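You operate a simulated robot arm through the tools that you are given. There is no shell and no other tool.

You run a simulated robot arm. Do the job below in one go: nothing can be reset, and whatever is moved stays where it is left.

TASK
Knit one small tube, then one large tube, on machine two.
Fine: for each, set the size dial (S, then L), bring the count to one with the UP key and press START; watch till DONE; keep style A.

The check looks at the end state, three seconds after you hand in, the way a careful person would. Anything else that was tipped, shoved, dropped, spilled or broken makes it a failure.

THE ROBOT
A 6-joint arm with a two-finger gripper, fixed in place. Base frame: the origin is at the foot of the arm, x ahead of it, y to its left, z up. Units: m, rad, N and s.
With the tool pointing down near the work surface it reaches from about 0.14 to 0.66 m from the base axis. Its first joint turns from -1.152 to 1.152 rad. Payload 2.45 kg.
The TCP is the grasp point between the finger pads, 0.03 m short of the fingertips. In the tool frame z runs along the fingers and y along their closing line. Largest opening 0.106 m; the body of the gripper starts 0.079 m behind the TCP.
Orientation is that of the tool frame in the base frame, as [roll, pitch, yaw] about the fixed x, y, z axes, in that order (R = Rz(yaw) Ry(pitch) Rx(roll)). With the fingers straight down and closing along the base's y, the tool's x points along the base's -x, its y along +y and its z along -z.

THE INTERFACE
- The arm moves only by the tool servo_tool. Its argument "plan" is text: rows parted by semicolons, each of 6 numbers parted by spaces: the shift along the tool's x, y, z in m, then the turn, a rotation vector about the tool's x, y, z in rad. In form: x y z wx wy wz; .... A call has 1 to 20 rows; each row is the pose to reach, as a shift and turn from the pose commanded when the call began, along the tool's axes at that moment. "hand" is the finger opening in m, from 0 to 0.106, set as the call begins (left out, the last holds). Each row takes 0.2 s and may step no farther than 0.05 m and 0.15 rad from the row before; otherwise, or with a gripper value out of range, the whole call is refused. Where a pose cannot be reached the arm comes as near as it can. A force on the tool above 40 N (or 10 N above the force at the start of the call, whichever is more), or a blocked arm, ends the call early, and 0.2 s more pass. The fingers move at their own pace (about 0.153 m/s each) and stop on an object; they squeeze with about 39 N. The grip force told is the motor's: it shows also when the fingers shut on nothing. Time passes only in rows, and 0.2 s behind the last, so rows that repeat a pose let the fingers close. The reply holds the time, the measured pose of the TCP, the force on the tool along the base axes, the opening and the grip force, in the units named above and with some noise, with the torque about the TCP (base axes, N m) and any sound that the robot's microphone picked up.
- Cameras (640 x 400 px; columns grow to the right, rows downward): "scene" is fixed at [0.0702, 0.4304, 1.399]; the picture's right is [-0.57, -0.82, 0.00], its down [-0.50, 0.35, -0.79] and it looks along [0.65, -0.45, -0.61] (base axes); focal length 239 px, centre (320, 200). "wrist" rides on the gripper at [0.076, -0.002, -0.106] in the tool frame; the picture's right is [0.02, 1.00, 0.00], its down [-0.78, 0.02, -0.62] and it looks along [-0.62, 0.01, 0.78] (tool axes); focal length 247 px, centre (320, 200). There is no depth. A picture from a camera that has moved, and an enlarged one, comes with that camera's place and axes in the base frame and with its lens.
- camera(camera): a new picture of that camera. The clock stands still meanwhile.
- zoom(camera, box): a new picture of the part [left, top, right, bottom] of that camera's present view, enlarged. The clock stands still meanwhile.
- hand_in(): hands the job in; it is judged then, once.

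Places have to be worked out from the pictures, the camera data and where the tool is seen. Open the gripper and draw the arm clear of the work before you hand the job in, unless the task says otherwise.

The tools are called by a JSON object that holds its "method" and its "body". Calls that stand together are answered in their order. servo_tool: Moves the arm, as the interface text tells. Its arguments: {"type":"object","properties":{"plan":{"type":"string"},"hand":{"type":"number"}},"required":["plan"]} The other tools are called the same way: camera (camera) takes a picture; zoom (camera, box) takes an enlarged picture of a part of a camera's view; hand_in () hands the job in.

At the start:

```text
time: 0.0
tcp_pos: [0.324, 0.0079, 1.2436]
ee_rot: [-3.141, 0.001, -3.141]
force: [0.3, 0.4, 0.1]
wrist_torque: [0.02, 0.03, 0.0]
width: 0.1062
finger_force: 0.2
```

scene: 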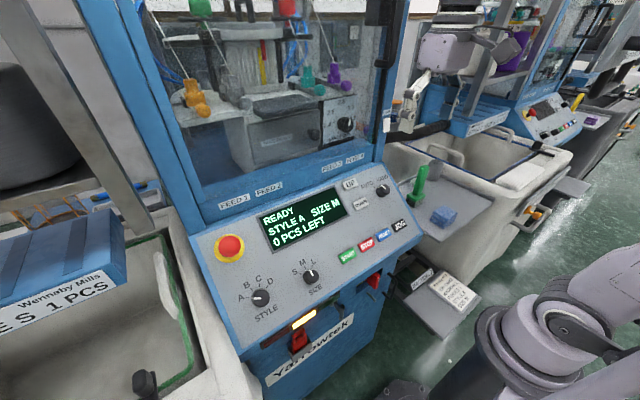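
wrist: 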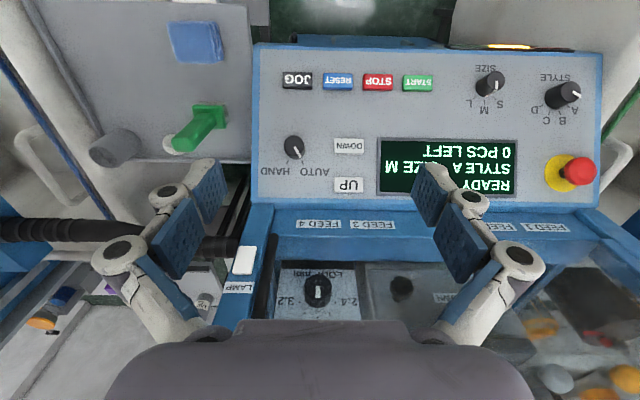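

I'll look closely at the panel and the surroundings, to identify machine two and its controls, before I move anything.

{"method": "zoom", "body": {"camera": "scene", "box": [190, 160, 430, 310]}}

{"method": "zoom", "body": {"camera": "wrist", "box": [240, 30, 640, 280]}}

{"method": "zoom", "body": {"camera": "scene", "box": [0, 200, 320, 400]}}

{"method": "zoom", "body": {"camera": "scene", "box": [380, 0, 640, 160]}}

{"method": "zoom", "body": {"camera": "scene", "box": [380, 240, 500, 315]}}

```text
2.67 times, centred on (310, 235) of scene
camera zoom: at [0.0702, 0.4304, 1.399], right [-0.57, -0.82, 0.0], down [-0.5, 0.35, -0.79], along [0.65, -0.45, -0.61], focal length 638 px, centre (347, 107)
```

zoom: 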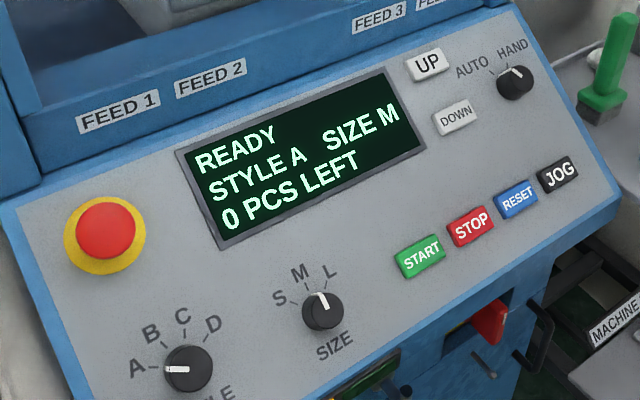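

```text
1.60 times, centred on (440, 155) of wrist
camera zoom: at [0.2464, 0.0054, 1.3506], right [-0.02, 1.0, 0.0], down [0.78, 0.02, 0.62], along [0.62, 0.01, -0.78], focal length 395 px, centre (128, 272)
```

zoom: 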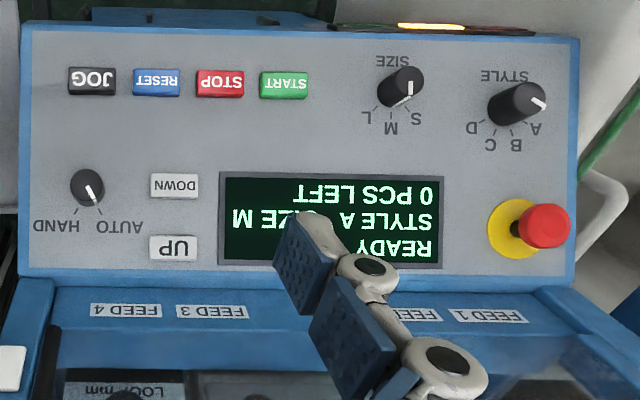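

```text
2.00 times, centred on (160, 300) of scene
camera zoom: at [0.0702, 0.4304, 1.399], right [-0.57, -0.82, 0.0], down [-0.5, 0.35, -0.79], along [0.65, -0.45, -0.61], focal length 478 px, centre (640, 0)
```

zoom: 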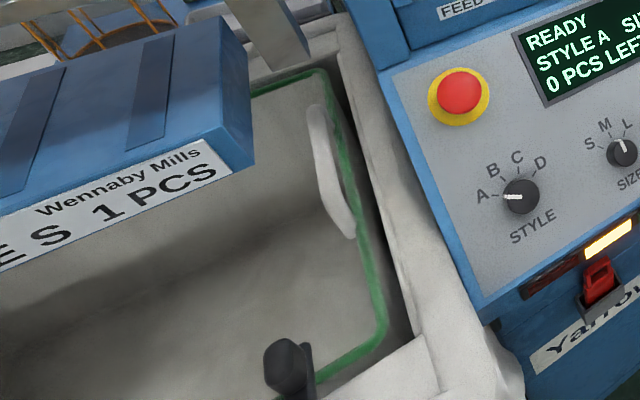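

```text
2.46 times, centred on (510, 80) of scene
camera zoom: at [0.0702, 0.4304, 1.399], right [-0.57, -0.82, 0.0], down [-0.5, 0.35, -0.79], along [0.65, -0.45, -0.61], focal length 589 px, centre (-148, 495)
```

zoom: 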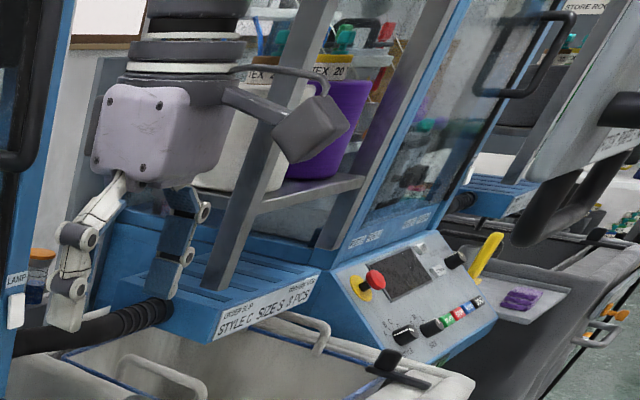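

```text
5.33 times, centred on (440, 278) of scene
camera zoom: at [0.0702, 0.4304, 1.399], right [-0.57, -0.82, 0.0], down [-0.5, 0.35, -0.79], along [0.65, -0.45, -0.61], focal length 1275 px, centre (-320, -213)
```

zoom: 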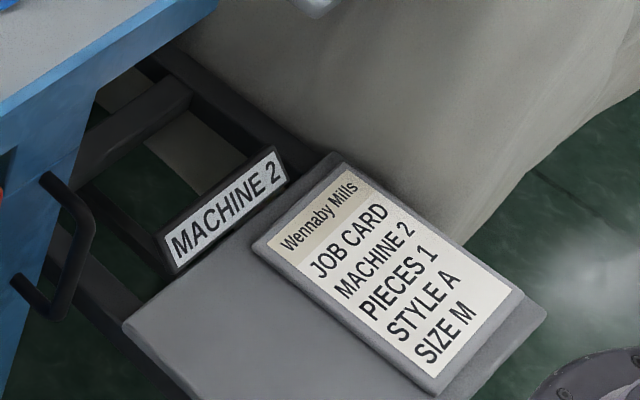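

The panel in front is Machine 2: the sign on the stand says so, and it reads READY, style A, size M, 0 PCS. Triangulating from both cameras, START is near (0.341, 0.160, 0.934), UP near (0.468, 0.054, 1.034) and the SIZE knob near (0.342, 0.270, 0.934), on a panel tilted about 38°. I'll tilt the tool to face the panel and hover well above the SIZE knob for a closer look.

{"method": "servo_tool", "body": {"plan": "0.0046 0.0328 0.0225 0 -0.0829 0; 0.0092 0.0656 0.045 0 -0.1658 0; 0.0138 0.0984 0.0675 0 -0.2487 0; 0.0184 0.1312 0.09 0 -0.3316 0; 0.023 0.164 0.1125 0 -0.4145 0; 0.0276 0.1968 0.135 0 -0.4974 0; 0.0322 0.2296 0.1575 0 -0.5803 0; 0.0368 0.262 0.18 0 -0.663 0", "hand": 0.106}}

```text
time: 1.8
tcp_pos: [0.2879, 0.2698, 1.0641]
ee_rot: [3.14, 0.667, 3.14]
force: [-0.3, -0.1, 0.4]
wrist_torque: [0.01, -0.03, -0.01]
width: 0.106
finger_force: 0.0
```

The arm went to the commanded pose with nothing touched. I'll take pictures from here.

{"method": "camera", "body": {"camera": "wrist"}}

{"method": "camera", "body": {"camera": "scene"}}

```text
taken
camera wrist: at [0.1623, 0.2668, 1.1008], right [-0.02, 1.0, -0.01], down [0.23, 0.02, 0.97], along [0.97, 0.01, -0.23], focal length 247 px, centre (320, 200)
```

wrist: 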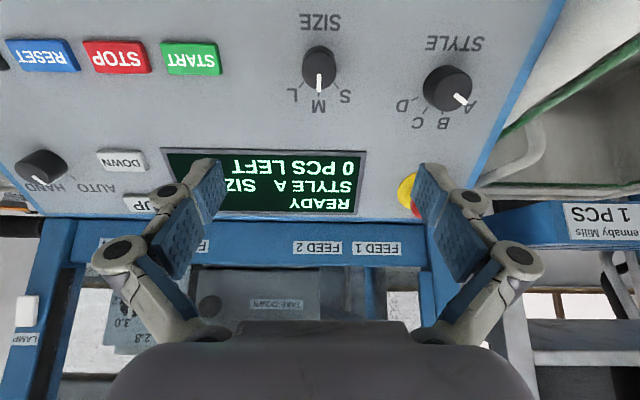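

```text
taken
```

scene: 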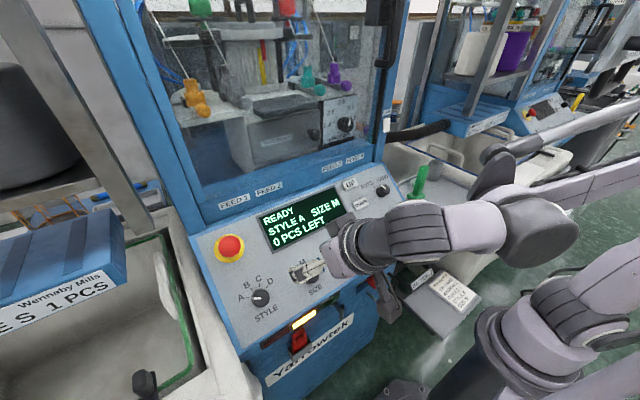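

From here the whole SIZE dial is visible. I'll zoom in to measure the knob axis, the pointer and the tick angles.

{"method": "zoom", "body": {"camera": "wrist", "box": [260, 0, 388, 120]}}

{"method": "zoom", "body": {"camera": "wrist", "box": [0, 20, 240, 220]}}

{"method": "zoom", "body": {"camera": "scene", "box": [250, 220, 400, 310]}}

```text
3.33 times, centred on (324, 60) of wrist
camera zoom: at [0.1623, 0.2668, 1.1008], right [-0.02, 1.0, -0.01], down [0.23, 0.02, 0.97], along [0.97, 0.01, -0.23], focal length 823 px, centre (307, 667)
```

zoom: 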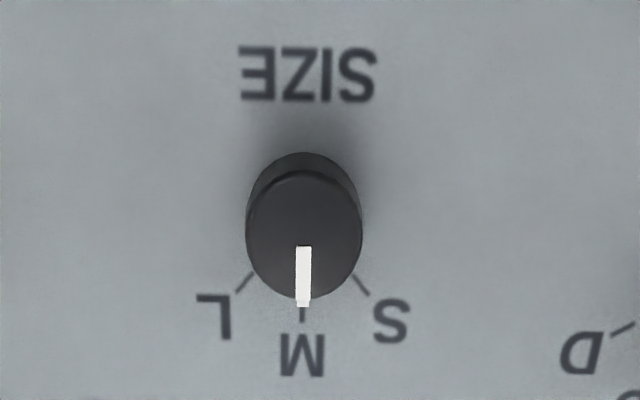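

```text
2.00 times, centred on (120, 120) of wrist
camera zoom: at [0.1623, 0.2668, 1.1008], right [-0.02, 1.0, -0.01], down [0.23, 0.02, 0.97], along [0.97, 0.01, -0.23], focal length 494 px, centre (720, 360)
```

zoom: 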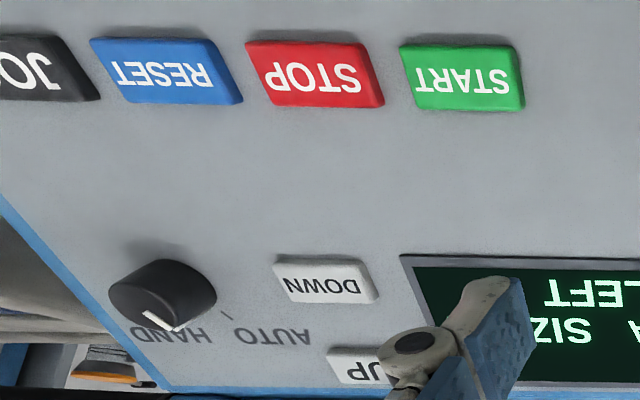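

```text
4.27 times, centred on (325, 265) of scene
camera zoom: at [0.0702, 0.4304, 1.399], right [-0.57, -0.82, 0.0], down [-0.5, 0.35, -0.79], along [0.65, -0.45, -0.61], focal length 1020 px, centre (299, -77)
```

zoom: 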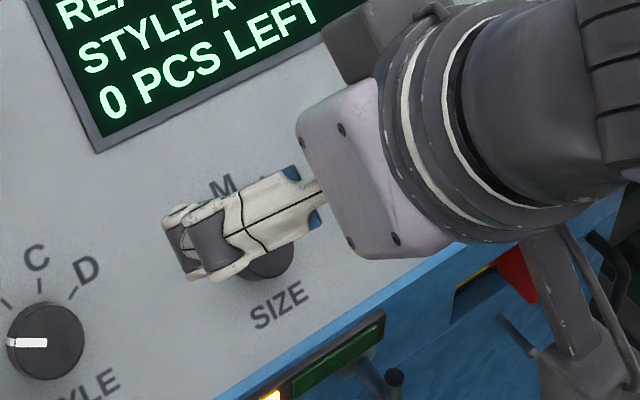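

The HAND/AUTO selector may matter, so I'll zoom in on it from both cameras to see where it points.

{"method": "zoom", "body": {"camera": "scene", "box": [340, 170, 420, 220]}}

{"method": "zoom", "body": {"camera": "wrist", "box": [0, 130, 144, 220]}}

{"method": "zoom", "body": {"camera": "scene", "box": [230, 280, 360, 390]}}

```text
8.00 times, centred on (380, 195) of scene
camera zoom: at [0.0702, 0.4304, 1.399], right [-0.57, -0.82, 0.0], down [-0.5, 0.35, -0.79], along [0.65, -0.45, -0.61], focal length 1913 px, centre (-160, 240)
```

zoom: 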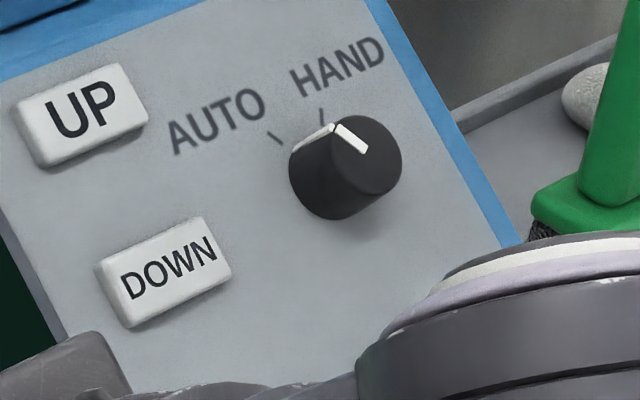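

```text
4.44 times, centred on (72, 175) of wrist
camera zoom: at [0.1623, 0.2668, 1.1008], right [-0.02, 1.0, -0.01], down [0.23, 0.02, 0.97], along [0.97, 0.01, -0.23], focal length 1098 px, centre (1422, 311)
```

zoom: 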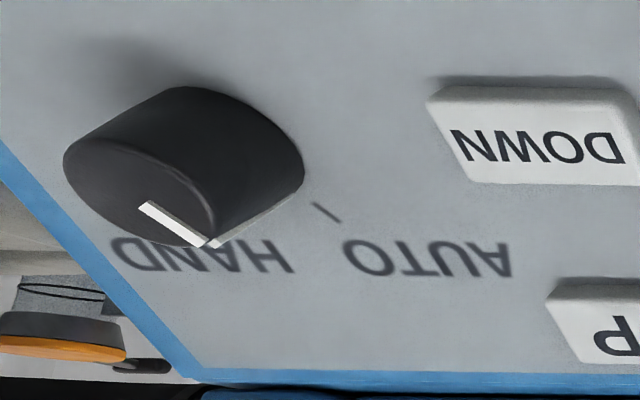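

```text
3.64 times, centred on (295, 335) of scene
camera zoom: at [0.0702, 0.4304, 1.399], right [-0.57, -0.82, 0.0], down [-0.5, 0.35, -0.79], along [0.65, -0.45, -0.61], focal length 870 px, centre (411, -291)
```

zoom: 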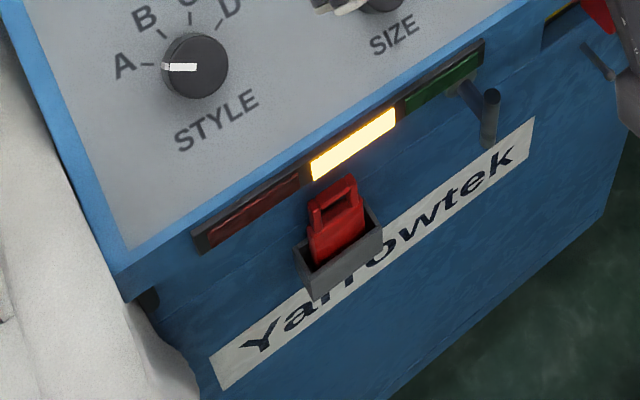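

The selector points at AUTO: the white line down the side of its knob meets the AUTO tick. The SIZE knob axis is near (0.343, 0.266, 0.936), it's about 27 mm across, and the S and L ticks are about ±40° from M. I'll line up with the axis, come down partway with the fingers at 0.07, and look again.

{"method": "servo_tool", "body": {"plan": "0.012 -0.001 0.02 0 0 0; 0.024 -0.002 0.04 0 0 0; 0.0357 -0.003 0.06 0 0 0; 0.0357 -0.003 0.06 0 0 0", "hand": 0.07}}

{"method": "camera", "body": {"camera": "wrist"}}

{"method": "zoom", "body": {"camera": "scene", "box": [250, 220, 400, 310]}}

```text
time: 2.8
tcp_pos: [0.2961, 0.2665, 0.9948]
ee_rot: [3.14, 0.664, -3.141]
force: [0.6, -0.4, 0.2]
wrist_torque: [0.01, 0.0, -0.01]
width: 0.0699
finger_force: 0.1
```

```text
taken
camera wrist: at [0.1699, 0.2638, 1.0317], right [-0.02, 1.0, -0.01], down [0.23, 0.02, 0.97], along [0.97, 0.01, -0.23], focal length 247 px, centre (320, 200)
```

wrist: 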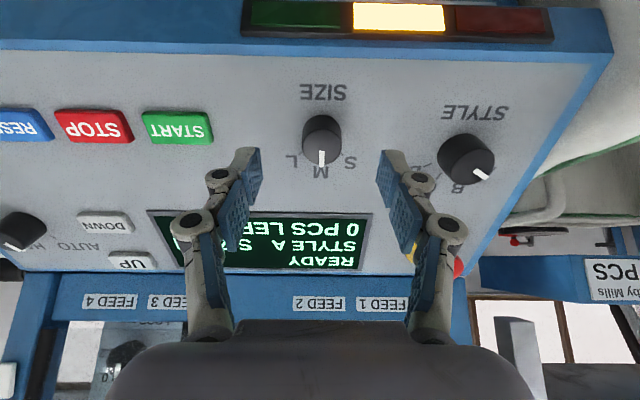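

```text
4.27 times, centred on (325, 265) of scene
camera zoom: at [0.0702, 0.4304, 1.399], right [-0.57, -0.82, 0.0], down [-0.5, 0.35, -0.79], along [0.65, -0.45, -0.61], focal length 1020 px, centre (299, -77)
```

zoom: 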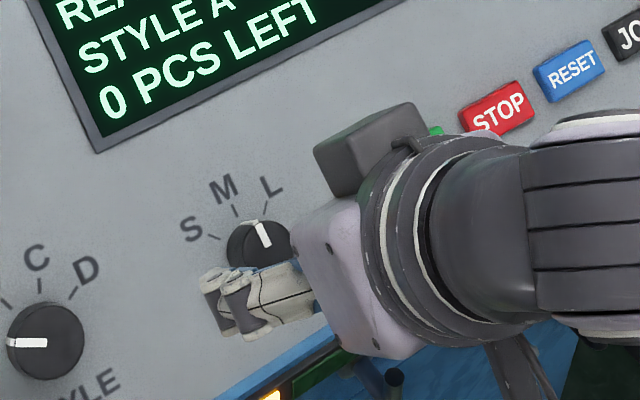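

In the wrist view and by projection in the scene view, the knob sits on the tool axis. I'll zoom in for a finer alignment check before going down around it.

{"method": "zoom", "body": {"camera": "wrist", "box": [224, 70, 416, 190]}}

{"method": "zoom", "body": {"camera": "scene", "box": [285, 255, 333, 300]}}

```text
3.33 times, centred on (320, 130) of wrist
camera zoom: at [0.1699, 0.2638, 1.0317], right [-0.02, 1.0, -0.01], down [0.23, 0.02, 0.97], along [0.97, 0.01, -0.23], focal length 823 px, centre (320, 433)
```

zoom: 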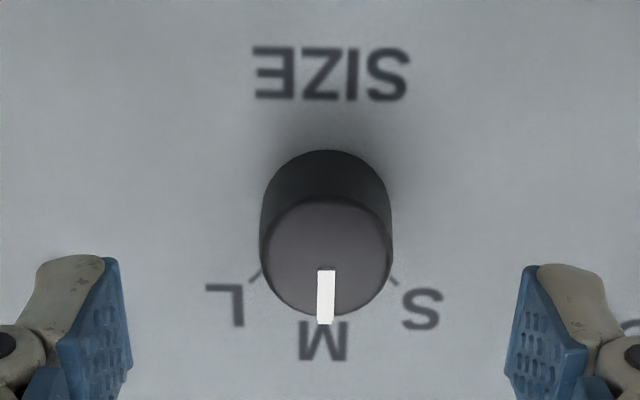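

```text
8.89 times, centred on (309, 278) of scene
camera zoom: at [0.0702, 0.4304, 1.399], right [-0.57, -0.82, 0.0], down [-0.5, 0.35, -0.79], along [0.65, -0.45, -0.61], focal length 2126 px, centre (418, -489)
```

zoom: 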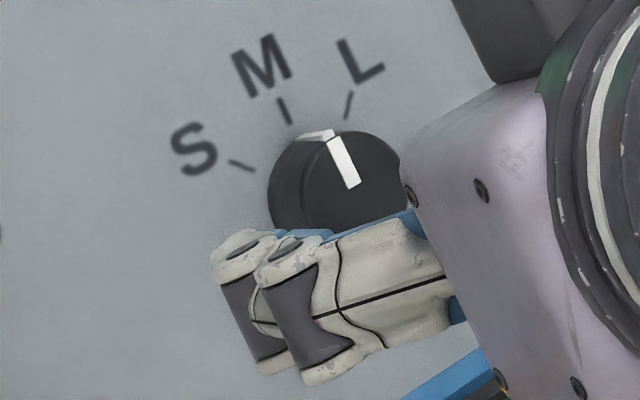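

The knob is about 1 mm toward +y from the finger midpoint, with its top about 25 mm above the panel. The fingertips are about 43 mm above the panel. I'll shift +1 mm in y and come down 33 mm in small steps around it.

{"method": "servo_tool", "body": {"plan": "0 0.001 0.01 0 0 0; 0 0.001 0.02 0 0 0; 0 0.001 0.028 0 0 0; 0 0.001 0.033 0 0 0", "hand": 0.07}}

{"method": "camera", "body": {"camera": "wrist"}}

{"method": "zoom", "body": {"camera": "scene", "box": [265, 245, 345, 300]}}

```text
time: 3.8
tcp_pos: [0.3152, 0.2693, 0.9692]
ee_rot: [3.14, 0.664, -3.141]
force: [0.0, -0.1, 0.7]
wrist_torque: [0.04, -0.03, 0.02]
width: 0.0701
finger_force: 0.2
```

```text
taken
camera wrist: at [0.1901, 0.2655, 1.006], right [-0.02, 1.0, -0.01], down [0.23, 0.02, 0.97], along [0.97, 0.01, -0.23], focal length 247 px, centre (320, 200)
```

wrist: 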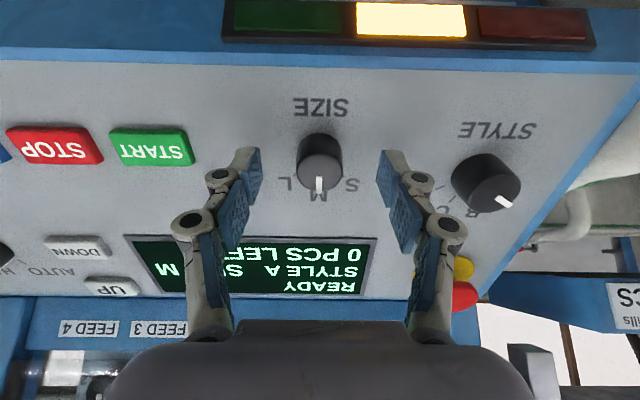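

```text
7.27 times, centred on (305, 272) of scene
camera zoom: at [0.0702, 0.4304, 1.399], right [-0.57, -0.82, 0.0], down [-0.5, 0.35, -0.79], along [0.65, -0.45, -0.61], focal length 1739 px, centre (429, -327)
```

zoom: 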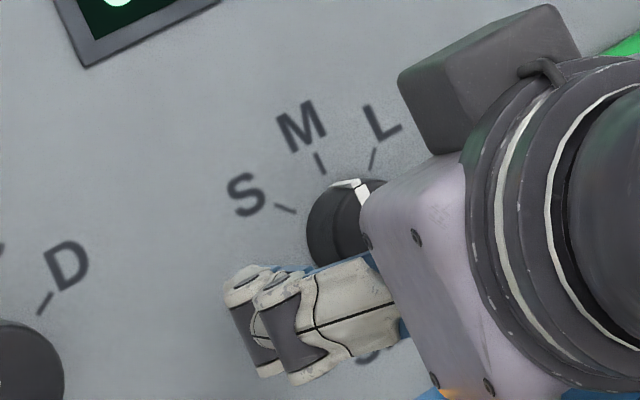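

The fingers straddle the knob at a low height, with no contact force. I'll close on the knob.

{"method": "servo_tool", "body": {"plan": "0 0 0 0 0 0; 0 0 0 0 0 0; 0 0 0 0 0 0", "hand": 0.02}}

{"method": "zoom", "body": {"camera": "wrist", "box": [224, 90, 416, 210]}}

```text
time: 4.6
tcp_pos: [0.3153, 0.2675, 0.9712]
ee_rot: [-3.141, 0.665, 3.141]
force: [-2.6, -1.5, 2.6]
wrist_torque: [0.0, -0.1, -0.01]
width: 0.0279
finger_force: 44.7
```

```text
3.33 times, centred on (320, 150) of wrist
camera zoom: at [0.19, 0.2653, 1.006], right [-0.02, 1.0, -0.01], down [0.23, 0.02, 0.97], along [0.97, 0.01, -0.23], focal length 823 px, centre (320, 367)
```

zoom: 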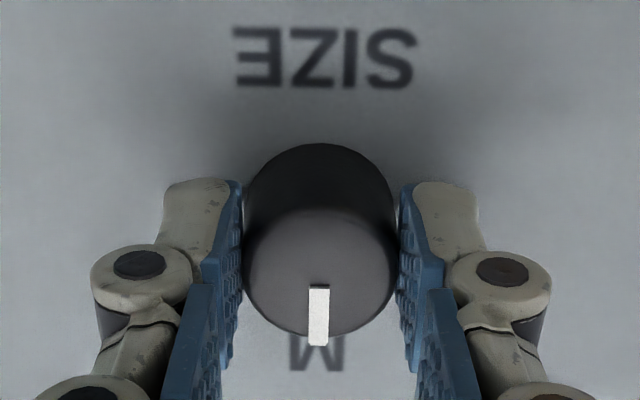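

The fingers hold the knob at 28 mm with little side force. I'll turn it 0.70 rad anticlockwise (negative about tool z) toward S.

{"method": "servo_tool", "body": {"plan": "0 0 0 0 0 -0.12; 0 0 0 0 0 -0.24; 0 0 0 0 0 -0.36; 0 0 0 0 0 -0.48; 0 0 0 0 0 -0.6; 0 0 0 0 0 -0.70; 0 0 0 0 0 -0.70", "hand": 0.02}}

{"method": "camera", "body": {"camera": "wrist"}}

{"method": "zoom", "body": {"camera": "scene", "box": [190, 170, 430, 310]}}

```text
time: 6.2
tcp_pos: [0.3167, 0.267, 0.9697]
ee_rot: [-2.669, 0.493, -2.319]
force: [-10.2, -17.1, 32.6]
wrist_torque: [-0.59, -0.06, -0.53]
width: 0.028
finger_force: 45.4
```

```text
taken
camera wrist: at [0.2052, 0.215, 1.0178], right [-0.52, 0.75, -0.41], down [0.08, 0.52, 0.85], along [0.85, 0.41, -0.33], focal length 247 px, centre (320, 200)
```

wrist: 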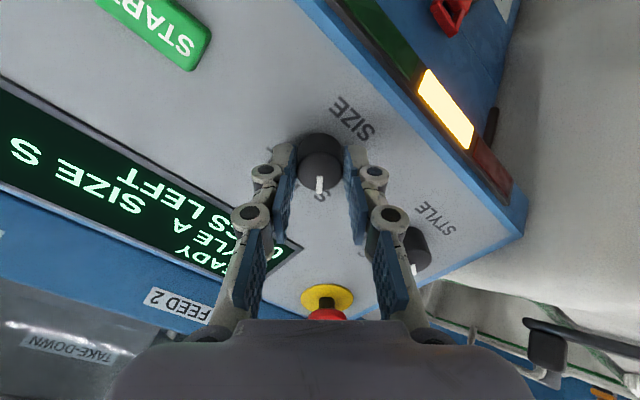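

```text
2.67 times, centred on (310, 240) of scene
camera zoom: at [0.0696, 0.4297, 1.3993], right [-0.57, -0.82, 0.0], down [-0.5, 0.35, -0.79], along [0.65, -0.45, -0.61], focal length 638 px, centre (347, 93)
```

zoom: 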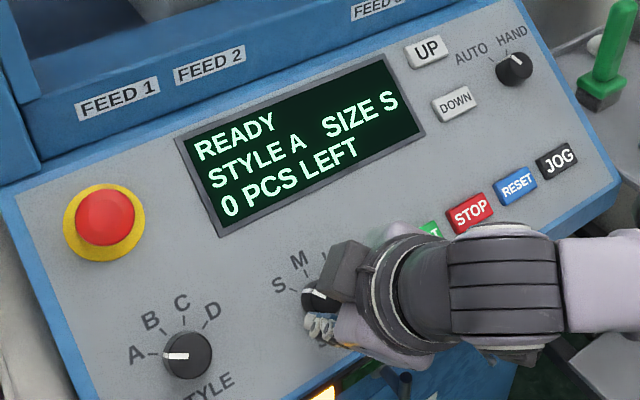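

The display now reads SIZE S. There's about 37 N on the tool, so I'll open the fingers at once and then back straight off along the tool axis.

{"method": "servo_tool", "body": {"plan": "0 0 0 0 0 -0.70; 0 0 0 0 0 -0.70", "hand": 0.06}}

```text
refused: row 1 steps farther than a row can; nothing moved
```

That was refused because the shifts count from the present pose. I'll resend it with zeros.

{"method": "servo_tool", "body": {"plan": "0 0 0 0 0 0; 0 0 0 0 0 0", "hand": 0.06}}

```text
time: 6.8
tcp_pos: [0.3167, 0.2686, 0.9682]
ee_rot: [-2.676, 0.493, -2.321]
force: [-0.1, -0.1, 0.3]
wrist_torque: [0.0, -0.02, 0.01]
width: 0.0602
finger_force: 0.1
```

The load is gone and the fingers are clear. I'll back off 70 mm along the tool axis and then turn the tool back to square.

{"method": "servo_tool", "body": {"plan": "0 0 -0.02 0 0 0; 0 0 -0.045 0 0 0; 0 0 -0.07 0 0 0; 0 0 -0.07 0 0 0.14; 0 0 -0.07 0 0 0.28; 0 0 -0.07 0 0 0.42; 0 0 -0.07 0 0 0.56; 0 0 -0.07 0 0 0.70; 0 0 -0.07 0 0 0.70"}}

{"method": "camera", "body": {"camera": "scene"}}

{"method": "camera", "body": {"camera": "wrist"}}

```text
time: 8.8
tcp_pos: [0.2739, 0.2681, 1.0247]
ee_rot: [3.14, 0.665, 3.137]
force: [0.3, 0.2, 1.2]
wrist_torque: [0.0, -0.02, -0.02]
width: 0.0598
finger_force: 0.0
```

```text
taken
```

scene: 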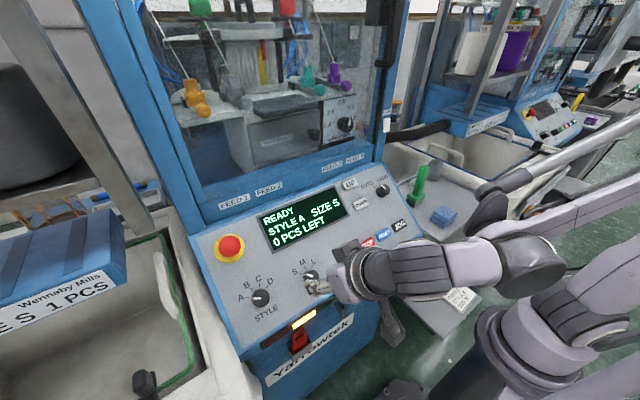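

```text
taken
camera wrist: at [0.1473, 0.2657, 1.0607], right [-0.01, 1.0, -0.01], down [0.23, 0.01, 0.97], along [0.97, 0.01, -0.23], focal length 247 px, centre (320, 200)
```

wrist: 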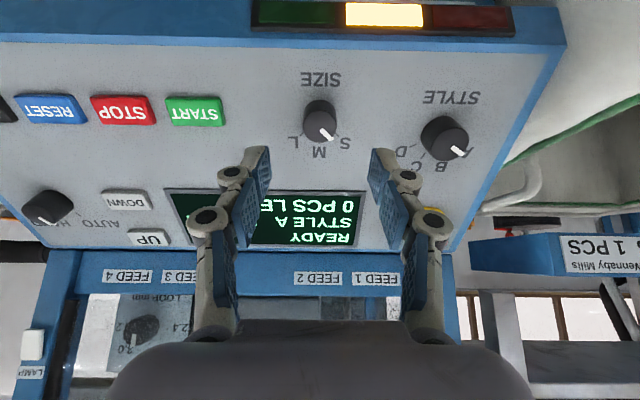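

The pointer is on S and the arm is free. Next I'll close the fingers and move to a hover in front of the UP key, keeping well above the panel.

{"method": "servo_tool", "body": {"plan": "-0.0227 -0.0306 0.003 0 0 0; -0.0453 -0.0611 0.006 0 0 0; -0.068 -0.0917 0.010 0 0 0; -0.0906 -0.1223 0.014 0 0 0; -0.1133 -0.1529 0.02 0 0 0; -0.136 -0.1834 0.026 0 0 0; -0.1586 -0.214 0.032 0 0 0; -0.1586 -0.214 0.032 0 0 0", "hand": 0}}

{"method": "camera", "body": {"camera": "wrist"}}

{"method": "zoom", "body": {"camera": "scene", "box": [310, 150, 430, 225]}}

```text
time: 10.6
tcp_pos: [0.418, 0.0543, 1.0973]
ee_rot: [3.141, 0.665, -3.141]
force: [-1.1, -0.4, -0.4]
wrist_torque: [-0.03, 0.0, -0.01]
width: 0.0
finger_force: 28.3
```

```text
taken
camera wrist: at [0.2923, 0.0514, 1.1337], right [-0.02, 1.0, -0.01], down [0.23, 0.02, 0.97], along [0.97, 0.01, -0.23], focal length 247 px, centre (320, 200)
```

wrist: 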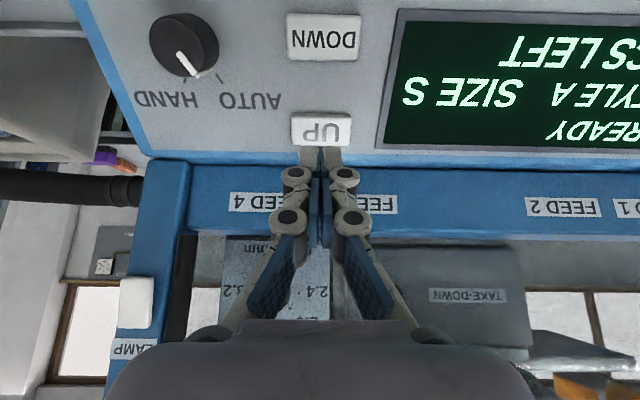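

```text
5.33 times, centred on (370, 188) of scene
camera zoom: at [0.0702, 0.4304, 1.399], right [-0.57, -0.82, 0.0], down [-0.5, 0.35, -0.79], along [0.65, -0.45, -0.61], focal length 1275 px, centre (53, 267)
```

zoom: 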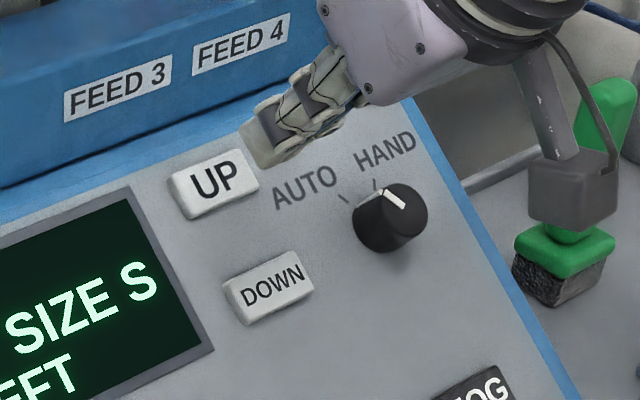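

UP sits straight ahead of the closed fingertips: it shows at column 322, row 128, and I expected row 128. I'll move in until the tips are about 6 mm from the key.

{"method": "servo_tool", "body": {"plan": "0 0.001 0.02 0 0 0; 0 0.001 0.036 0 0 0; 0 0.001 0.044 0 0 0; 0 0.001 0.044 0 0 0"}}

{"method": "zoom", "body": {"camera": "wrist", "box": [240, 60, 400, 180]}}

{"method": "zoom", "body": {"camera": "scene", "box": [330, 165, 378, 195]}}

```text
time: 11.6
tcp_pos: [0.4443, 0.0556, 1.0619]
ee_rot: [-3.141, 0.664, 3.141]
force: [-0.2, -0.8, 0.0]
wrist_torque: [0.0, 0.03, -0.03]
width: 0.0
finger_force: 28.5
```

```text
3.33 times, centred on (320, 120) of wrist
camera zoom: at [0.3189, 0.0523, 1.0992], right [-0.02, 1.0, -0.01], down [0.23, 0.02, 0.97], along [0.97, 0.01, -0.23], focal length 823 px, centre (320, 467)
```

zoom: 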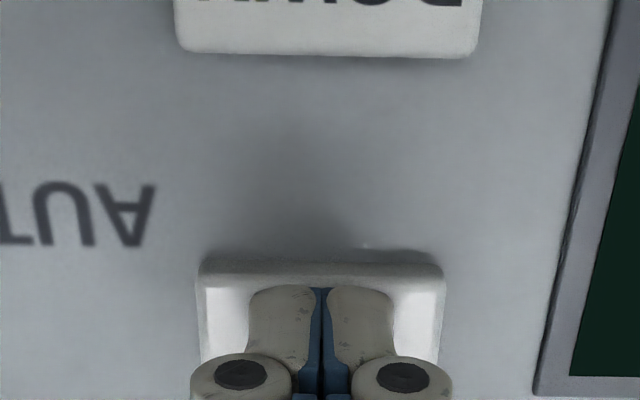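

```text
13.33 times, centred on (354, 180) of scene
camera zoom: at [0.0702, 0.4304, 1.399], right [-0.57, -0.82, 0.0], down [-0.5, 0.35, -0.79], along [0.65, -0.45, -0.61], focal length 3189 px, centre (-133, 467)
```

zoom: 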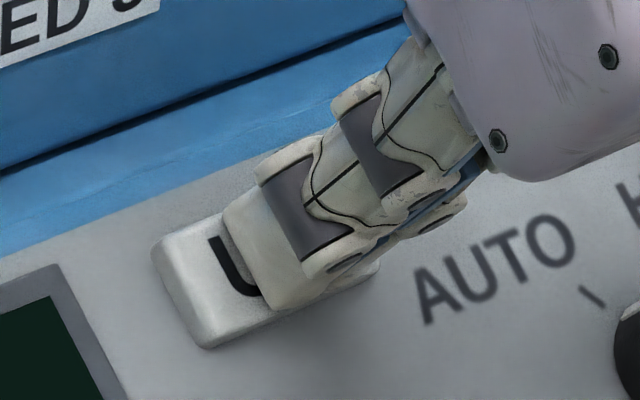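

The tips are over the middle of UP. I'll make a short press of 8 mm and come straight back, then read the count.

{"method": "servo_tool", "body": {"plan": "0 0 0.004 0 0 0; 0 0 0.008 0 0 0; 0 0 -0.004 0 0 0; 0 0 -0.004 0 0 0"}}

{"method": "zoom", "body": {"camera": "scene", "box": [190, 170, 430, 310]}}

```text
time: 12.6
tcp_pos: [0.4423, 0.0542, 1.066]
ee_rot: [3.141, 0.665, -3.141]
force: [0.4, 0.1, -0.3]
wrist_torque: [0.02, 0.0, -0.01]
width: 0.0
finger_force: 28.4
heard: click
```

```text
2.67 times, centred on (310, 240) of scene
camera zoom: at [0.0702, 0.4304, 1.399], right [-0.57, -0.82, 0.0], down [-0.5, 0.35, -0.79], along [0.65, -0.45, -0.61], focal length 638 px, centre (347, 93)
```

zoom: 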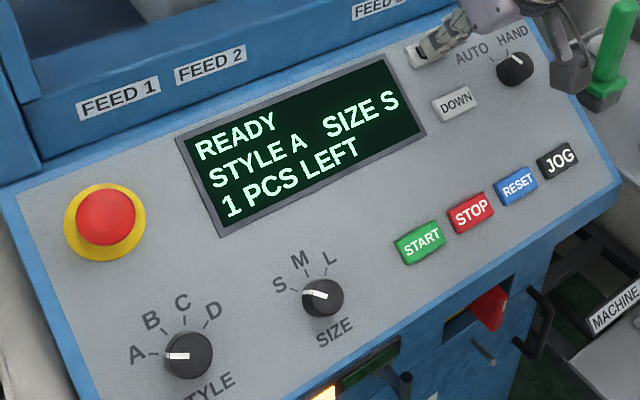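

It clicked, and the display shows READY, STYLE A, SIZE S, 1 PCS LEFT. Now I'll lift off and move to a hover over START.

{"method": "servo_tool", "body": {"plan": "0 0 -0.04 0 0 0; 0.0322 0.0212 -0.04 0 0 0; 0.0645 0.0423 -0.04 0 0 0; 0.0967 0.0635 -0.04 0 0 0; 0.129 0.0846 -0.04 0 0 0; 0.1612 0.1058 -0.0384 0 0 0; 0.1612 0.1058 -0.0384 0 0 0"}}

{"method": "camera", "body": {"camera": "wrist"}}

{"method": "zoom", "body": {"camera": "scene", "box": [300, 210, 420, 285]}}

```text
time: 14.2
tcp_pos: [0.2921, 0.1616, 0.9957]
ee_rot: [-3.14, 0.665, 3.139]
force: [0.0, -1.3, 0.0]
wrist_torque: [0.02, 0.0, -0.01]
width: 0.0
finger_force: 28.4
```

```text
taken
camera wrist: at [0.1652, 0.1587, 1.0335], right [-0.02, 1.0, -0.01], down [0.23, 0.02, 0.97], along [0.97, 0.01, -0.23], focal length 247 px, centre (320, 200)
```

wrist: 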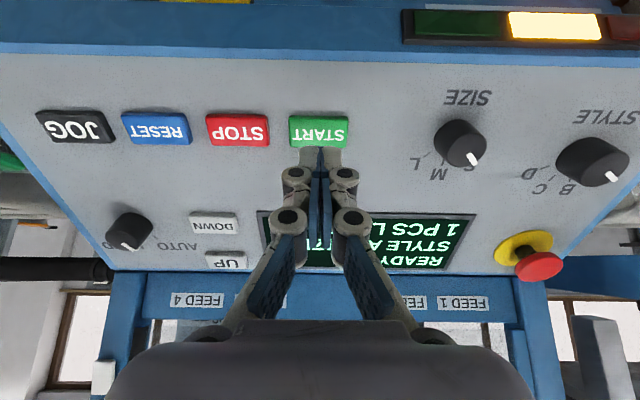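

```text
5.33 times, centred on (360, 248) of scene
camera zoom: at [0.0702, 0.4304, 1.399], right [-0.57, -0.82, 0.0], down [-0.5, 0.35, -0.79], along [0.65, -0.45, -0.61], focal length 1275 px, centre (107, -53)
```

zoom: 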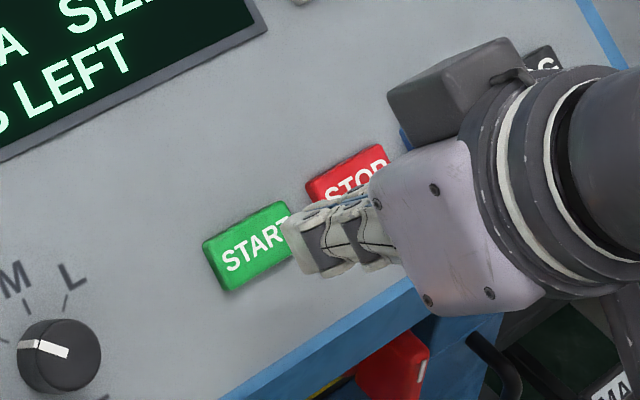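

START is straight ahead of the tips (column 318, row 131, expected 128). I'll come to about 7 mm away and check.

{"method": "servo_tool", "body": {"plan": "-0.001 -0.001 0.02 0 0 0; -0.001 -0.001 0.036 0 0 0; -0.001 -0.001 0.043 0 0 0; -0.001 -0.001 0.043 0 0 0"}}

{"method": "zoom", "body": {"camera": "wrist", "box": [240, 60, 400, 180]}}

{"method": "zoom", "body": {"camera": "scene", "box": [325, 235, 373, 270]}}

```text
time: 15.2
tcp_pos: [0.3204, 0.1613, 0.9628]
ee_rot: [-3.141, 0.665, 3.141]
force: [-0.5, 0.3, 0.3]
wrist_torque: [0.0, 0.0, 0.0]
width: 0.0
finger_force: 28.5
```

```text
3.33 times, centred on (320, 120) of wrist
camera zoom: at [0.1938, 0.1576, 0.9997], right [-0.02, 1.0, -0.01], down [0.23, 0.02, 0.97], along [0.97, 0.01, -0.23], focal length 823 px, centre (320, 467)
```

zoom: 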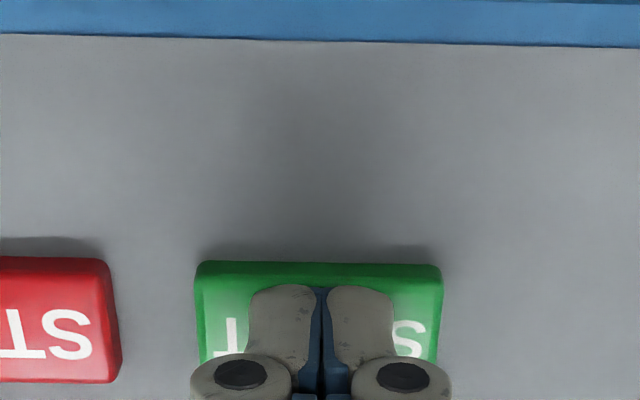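

```text
11.43 times, centred on (349, 252) of scene
camera zoom: at [0.0702, 0.4304, 1.399], right [-0.57, -0.82, 0.0], down [-0.5, 0.35, -0.79], along [0.65, -0.45, -0.61], focal length 2733 px, centre (-11, -400)
```

zoom: 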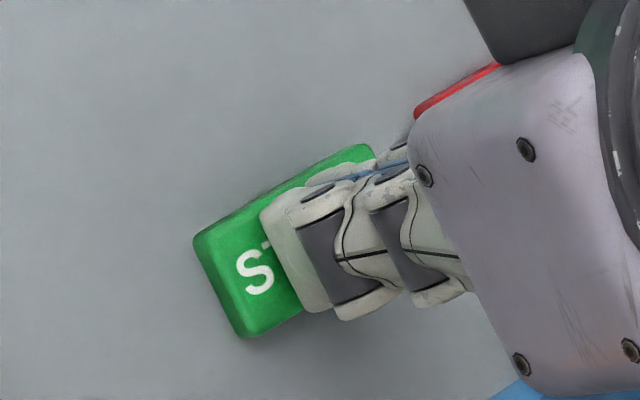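

It looks the same as it did over UP, centred on START. I'll make the same short press and come back.

{"method": "servo_tool", "body": {"plan": "0 0 0.004 0 0 0; 0 0 0.009 0 0 0; 0 0 -0.004 0 0 0; 0 0 -0.03 0 0 0"}}

{"method": "zoom", "body": {"camera": "scene", "box": [190, 170, 430, 310]}}

```text
time: 16.2
tcp_pos: [0.3011, 0.1603, 0.9857]
ee_rot: [-3.14, 0.666, -3.141]
force: [-0.6, 0.4, 0.0]
wrist_torque: [0.04, 0.01, 0.04]
width: 0.0
finger_force: 28.5
heard: click
```

```text
2.67 times, centred on (310, 240) of scene
camera zoom: at [0.0702, 0.4304, 1.399], right [-0.57, -0.82, 0.0], down [-0.5, 0.35, -0.79], along [0.65, -0.45, -0.61], focal length 638 px, centre (347, 93)
```

zoom: 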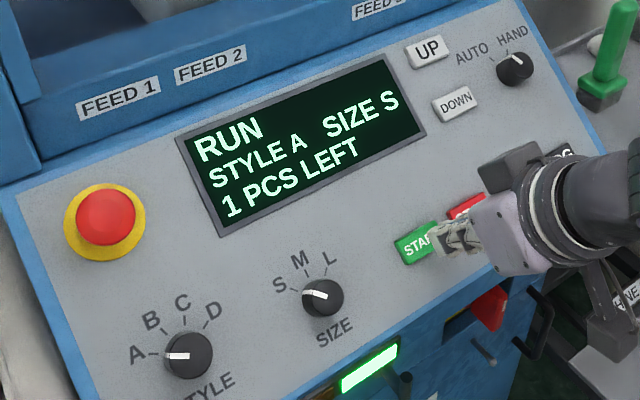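

The machine is in RUN and the green lamp is lit. I'll back off a little and wait, checking the display as I go.

{"method": "servo_tool", "body": {"plan": "0 0 -0.03 0 0 0; 0 0 -0.03 0 0 0; 0 0 -0.03 0 0 0; 0 0 -0.03 0 0 0; 0 0 -0.03 0 0 0; 0 0 -0.03 0 0 0; 0 0 -0.03 0 0 0; 0 0 -0.03 0 0 0; 0 0 -0.03 0 0 0; 0 0 -0.03 0 0 0; 0 0 -0.03 0 0 0; 0 0 -0.03 0 0 0; 0 0 -0.03 0 0 0; 0 0 -0.03 0 0 0; 0 0 -0.03 0 0 0; 0 0 -0.03 0 0 0; 0 0 -0.03 0 0 0; 0 0 -0.03 0 0 0; 0 0 -0.03 0 0 0; 0 0 -0.03 0 0 0"}}

{"method": "camera", "body": {"camera": "scene"}}

```text
time: 20.4
tcp_pos: [0.2832, 0.1596, 1.0109]
ee_rot: [-3.141, 0.666, 3.141]
force: [-0.6, 0.3, -0.3]
wrist_torque: [-0.02, -0.02, -0.02]
width: 0.0004
finger_force: 28.6
```

```text
taken
```

scene: 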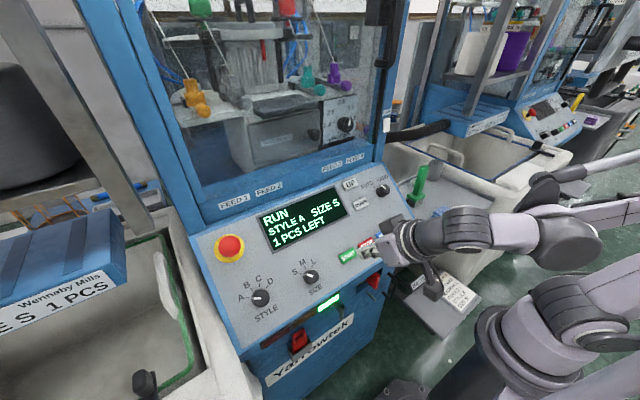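

It's still in RUN with 1 PCS LEFT and the fabric is moving in the window. Meanwhile I'll use the wait to go back over the SIZE knob at a safe height with the fingers open, without touching anything.

{"method": "servo_tool", "body": {"plan": "0 0.02 -0.015 0 0 0; 0 0.05 -0.02 0 0 0; 0 0.08 -0.02 0 0 0; 0 0.107 -0.02 0 0 0; 0 0.107 -0.02 0 0 0; 0 0.107 -0.02 0 0 0; 0 0.107 -0.02 0 0 0; 0 0.107 -0.02 0 0 0; 0 0.107 -0.02 0 0 0; 0 0.107 -0.02 0 0 0; 0 0.107 -0.02 0 0 0; 0 0.107 -0.02 0 0 0; 0 0.107 -0.02 0 0 0; 0 0.107 -0.02 0 0 0; 0 0.107 -0.02 0 0 0; 0 0.107 -0.02 0 0 0; 0 0.107 -0.02 0 0 0; 0 0.107 -0.02 0 0 0; 0 0.107 -0.02 0 0 0; 0 0.107 -0.02 0 0 0", "hand": 0.07}}

{"method": "zoom", "body": {"camera": "scene", "box": [190, 170, 430, 310]}}

{"method": "zoom", "body": {"camera": "scene", "box": [140, 0, 400, 160]}}

```text
time: 24.6
tcp_pos: [0.2717, 0.2669, 1.0253]
ee_rot: [3.14, 0.663, -3.141]
force: [-0.7, 0.9, 0.1]
wrist_torque: [0.0, 0.02, -0.03]
width: 0.0701
finger_force: 0.1
```

```text
2.67 times, centred on (310, 240) of scene
camera zoom: at [0.0702, 0.4304, 1.399], right [-0.57, -0.82, 0.0], down [-0.5, 0.35, -0.79], along [0.65, -0.45, -0.61], focal length 638 px, centre (347, 93)
```

zoom: 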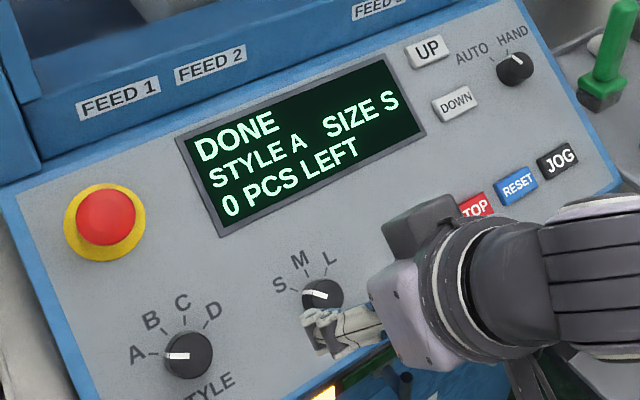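

```text
2.46 times, centred on (270, 80) of scene
camera zoom: at [0.0702, 0.4304, 1.399], right [-0.57, -0.82, 0.0], down [-0.5, 0.35, -0.79], along [0.65, -0.45, -0.61], focal length 589 px, centre (443, 495)
```

zoom: 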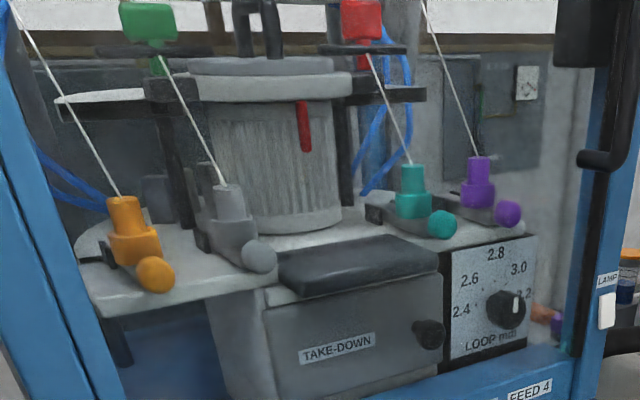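

The small tube is DONE with 0 PCS LEFT. Before gripping the dial again I'll check how the tool lines up with the knob axis, to lower the side load this time.

{"method": "zoom", "body": {"camera": "wrist", "box": [240, 60, 400, 180]}}

```text
3.33 times, centred on (320, 120) of wrist
camera zoom: at [0.1456, 0.2641, 1.0627], right [-0.02, 1.0, -0.01], down [0.23, 0.02, 0.97], along [0.97, 0.01, -0.23], focal length 823 px, centre (320, 467)
```

zoom: 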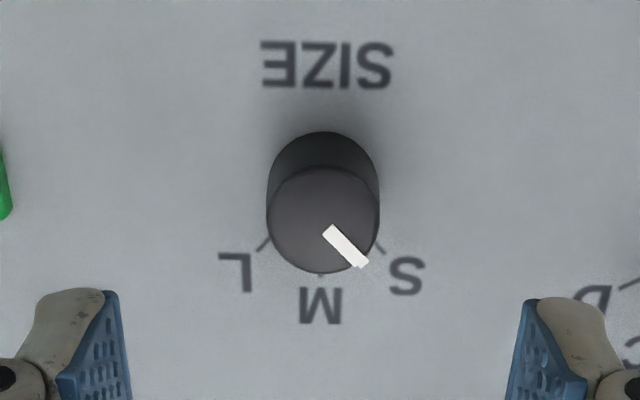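

The alignment is within 1 mm. I'll turn the tool to −0.70 rad up here, so one grip can sweep from S to L, and then come down around the knob.

{"method": "servo_tool", "body": {"plan": "-0.0007 0 0 0 0 -0.14; -0.0007 0 0 0 0 -0.28; -0.0007 0 0 0 0 -0.42; -0.0007 0 0 0 0 -0.56; -0.0007 0 0 0 0 -0.69; -0.0007 0 0.02 0 0 -0.69; -0.0007 0 0.04 0 0 -0.69; -0.0007 0 0.055 0 0 -0.69; -0.0007 0 0.063 0 0 -0.69; -0.0007 0 0.07 0 0 -0.69; -0.0007 0 0.07 0 0 -0.69", "hand": 0.07}}

{"method": "zoom", "body": {"camera": "wrist", "box": [224, 90, 416, 210]}}

```text
time: 27.0
tcp_pos: [0.3139, 0.2675, 0.9703]
ee_rot: [-2.68, 0.493, -2.331]
force: [0.1, 0.1, -0.6]
wrist_torque: [-0.01, 0.01, 0.0]
width: 0.07
finger_force: 0.0
```

```text
3.33 times, centred on (320, 150) of wrist
camera zoom: at [0.2022, 0.2157, 1.0191], right [-0.51, 0.76, -0.4], down [0.08, 0.51, 0.86], along [0.85, 0.41, -0.33], focal length 823 px, centre (320, 367)
```

zoom: 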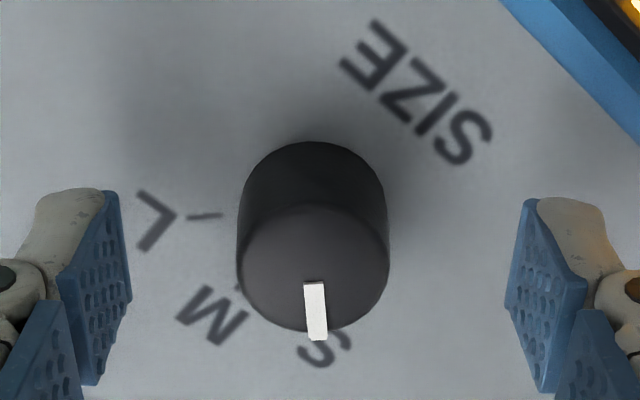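

The knob is about 0.8 mm off the finger midpoint, so I'll correct that and close on it.

{"method": "servo_tool", "body": {"plan": "0 -0.0008 0 0 0 0; 0 -0.0008 0 0 0 0; 0 -0.0008 0 0 0 0", "hand": 0.02}}

```text
time: 27.8
tcp_pos: [0.3138, 0.2642, 0.9727]
ee_rot: [-2.677, 0.498, -2.333]
force: [-0.3, -4.8, 6.8]
wrist_torque: [-0.06, -0.15, -0.1]
width: 0.0277
finger_force: 45.1
```

The knob is gripped at 28 mm with a light side force. I'll turn it clockwise to M first and check.

{"method": "servo_tool", "body": {"plan": "0 0 0 0 0 0.12; 0 0 0 0 0 0.24; 0 0 0 0 0 0.36; 0 0 0 0 0 0.48; 0 0 0 0 0 0.6; 0 0 0 0 0 0.69; 0 0 0 0 0 0.69"}}

{"method": "zoom", "body": {"camera": "scene", "box": [190, 170, 430, 310]}}

```text
time: 29.4
tcp_pos: [0.314, 0.2671, 0.9704]
ee_rot: [3.136, 0.662, 3.141]
force: [0.2, 12.6, -7.7]
wrist_torque: [0.3, 0.75, 0.29]
width: 0.0278
finger_force: 45.2
```

```text
2.67 times, centred on (310, 240) of scene
camera zoom: at [0.0703, 0.4308, 1.3989], right [-0.57, -0.82, 0.0], down [-0.5, 0.35, -0.79], along [0.65, -0.45, -0.61], focal length 638 px, centre (347, 93)
```

zoom: 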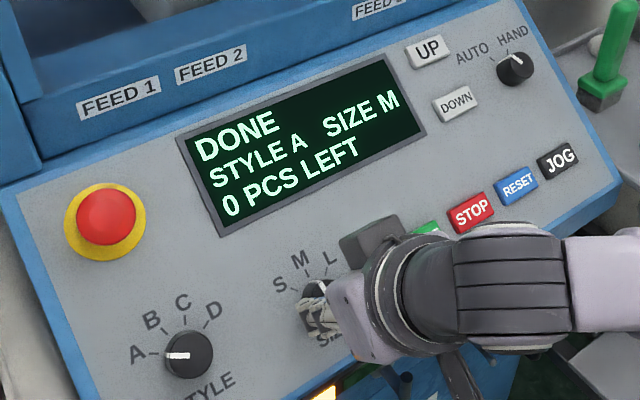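

It shows SIZE M on the way to L. I'll relax and re-grip here so the side load doesn't build up.

{"method": "servo_tool", "body": {"plan": "0 0 0 0 0 0; 0 0 0 0 0 0", "hand": 0.05}}

{"method": "zoom", "body": {"camera": "wrist", "box": [224, 90, 416, 210]}}

```text
time: 30.0
tcp_pos: [0.3132, 0.2656, 0.9713]
ee_rot: [-3.141, 0.664, -3.141]
force: [0.2, -0.4, 0.5]
wrist_torque: [0.0, -0.01, 0.05]
width: 0.05
finger_force: 0.1
```

```text
3.33 times, centred on (320, 150) of wrist
camera zoom: at [0.1878, 0.2634, 1.0081], right [-0.02, 1.0, -0.01], down [0.23, 0.02, 0.97], along [0.97, 0.01, -0.23], focal length 823 px, centre (320, 367)
```

zoom: 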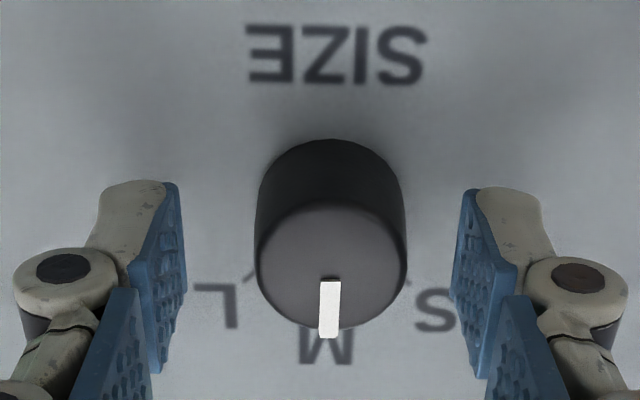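

The knob sits about 2.2 mm to +y of the finger midpoint. I'll correct that and close again.

{"method": "servo_tool", "body": {"plan": "0 0.0022 0 0 0 0; 0 0.0022 0 0 0 0", "hand": 0.05}}

{"method": "servo_tool", "body": {"plan": "0 0 0 0 0 0; 0 0 0 0 0 0; 0 0 0 0 0 0", "hand": 0.02}}

```text
time: 30.6
tcp_pos: [0.314, 0.2684, 0.9715]
ee_rot: [3.141, 0.664, 3.141]
force: [-0.3, 0.8, -0.2]
wrist_torque: [0.02, 0.02, 0.02]
width: 0.0499
finger_force: 0.1
```

```text
time: 31.4
tcp_pos: [0.3133, 0.267, 0.9715]
ee_rot: [3.141, 0.665, 3.141]
force: [-1.7, -5.7, 4.1]
wrist_torque: [-0.13, -0.06, -0.12]
width: 0.0278
finger_force: 45.4
```

The knob is gripped with about 7 N on the tool. I'll turn it the remaining 0.70 rad clockwise to L.

{"method": "servo_tool", "body": {"plan": "0 0 0 0 0 0.12; 0 0 0 0 0 0.24; 0 0 0 0 0 0.36; 0 0 0 0 0 0.48; 0 0 0 0 0 0.6; 0 0 0 0 0 0.69; 0 0 0 0 0 0.69"}}

{"method": "zoom", "body": {"camera": "scene", "box": [190, 170, 430, 310]}}

```text
time: 33.0
tcp_pos: [0.3141, 0.2695, 0.9718]
ee_rot: [2.674, 0.497, 2.332]
force: [0.3, 11.7, 15.1]
wrist_torque: [0.42, 0.13, 0.4]
width: 0.0279
finger_force: 45.1
```

```text
2.67 times, centred on (310, 240) of scene
camera zoom: at [0.0701, 0.4306, 1.3989], right [-0.57, -0.82, 0.0], down [-0.5, 0.35, -0.79], along [0.65, -0.45, -0.61], focal length 638 px, centre (347, 93)
```

zoom: 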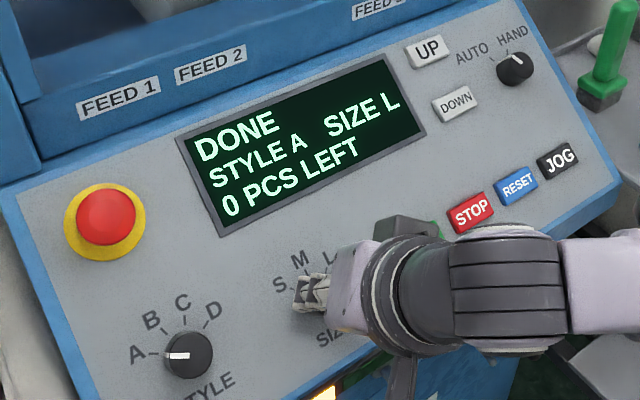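

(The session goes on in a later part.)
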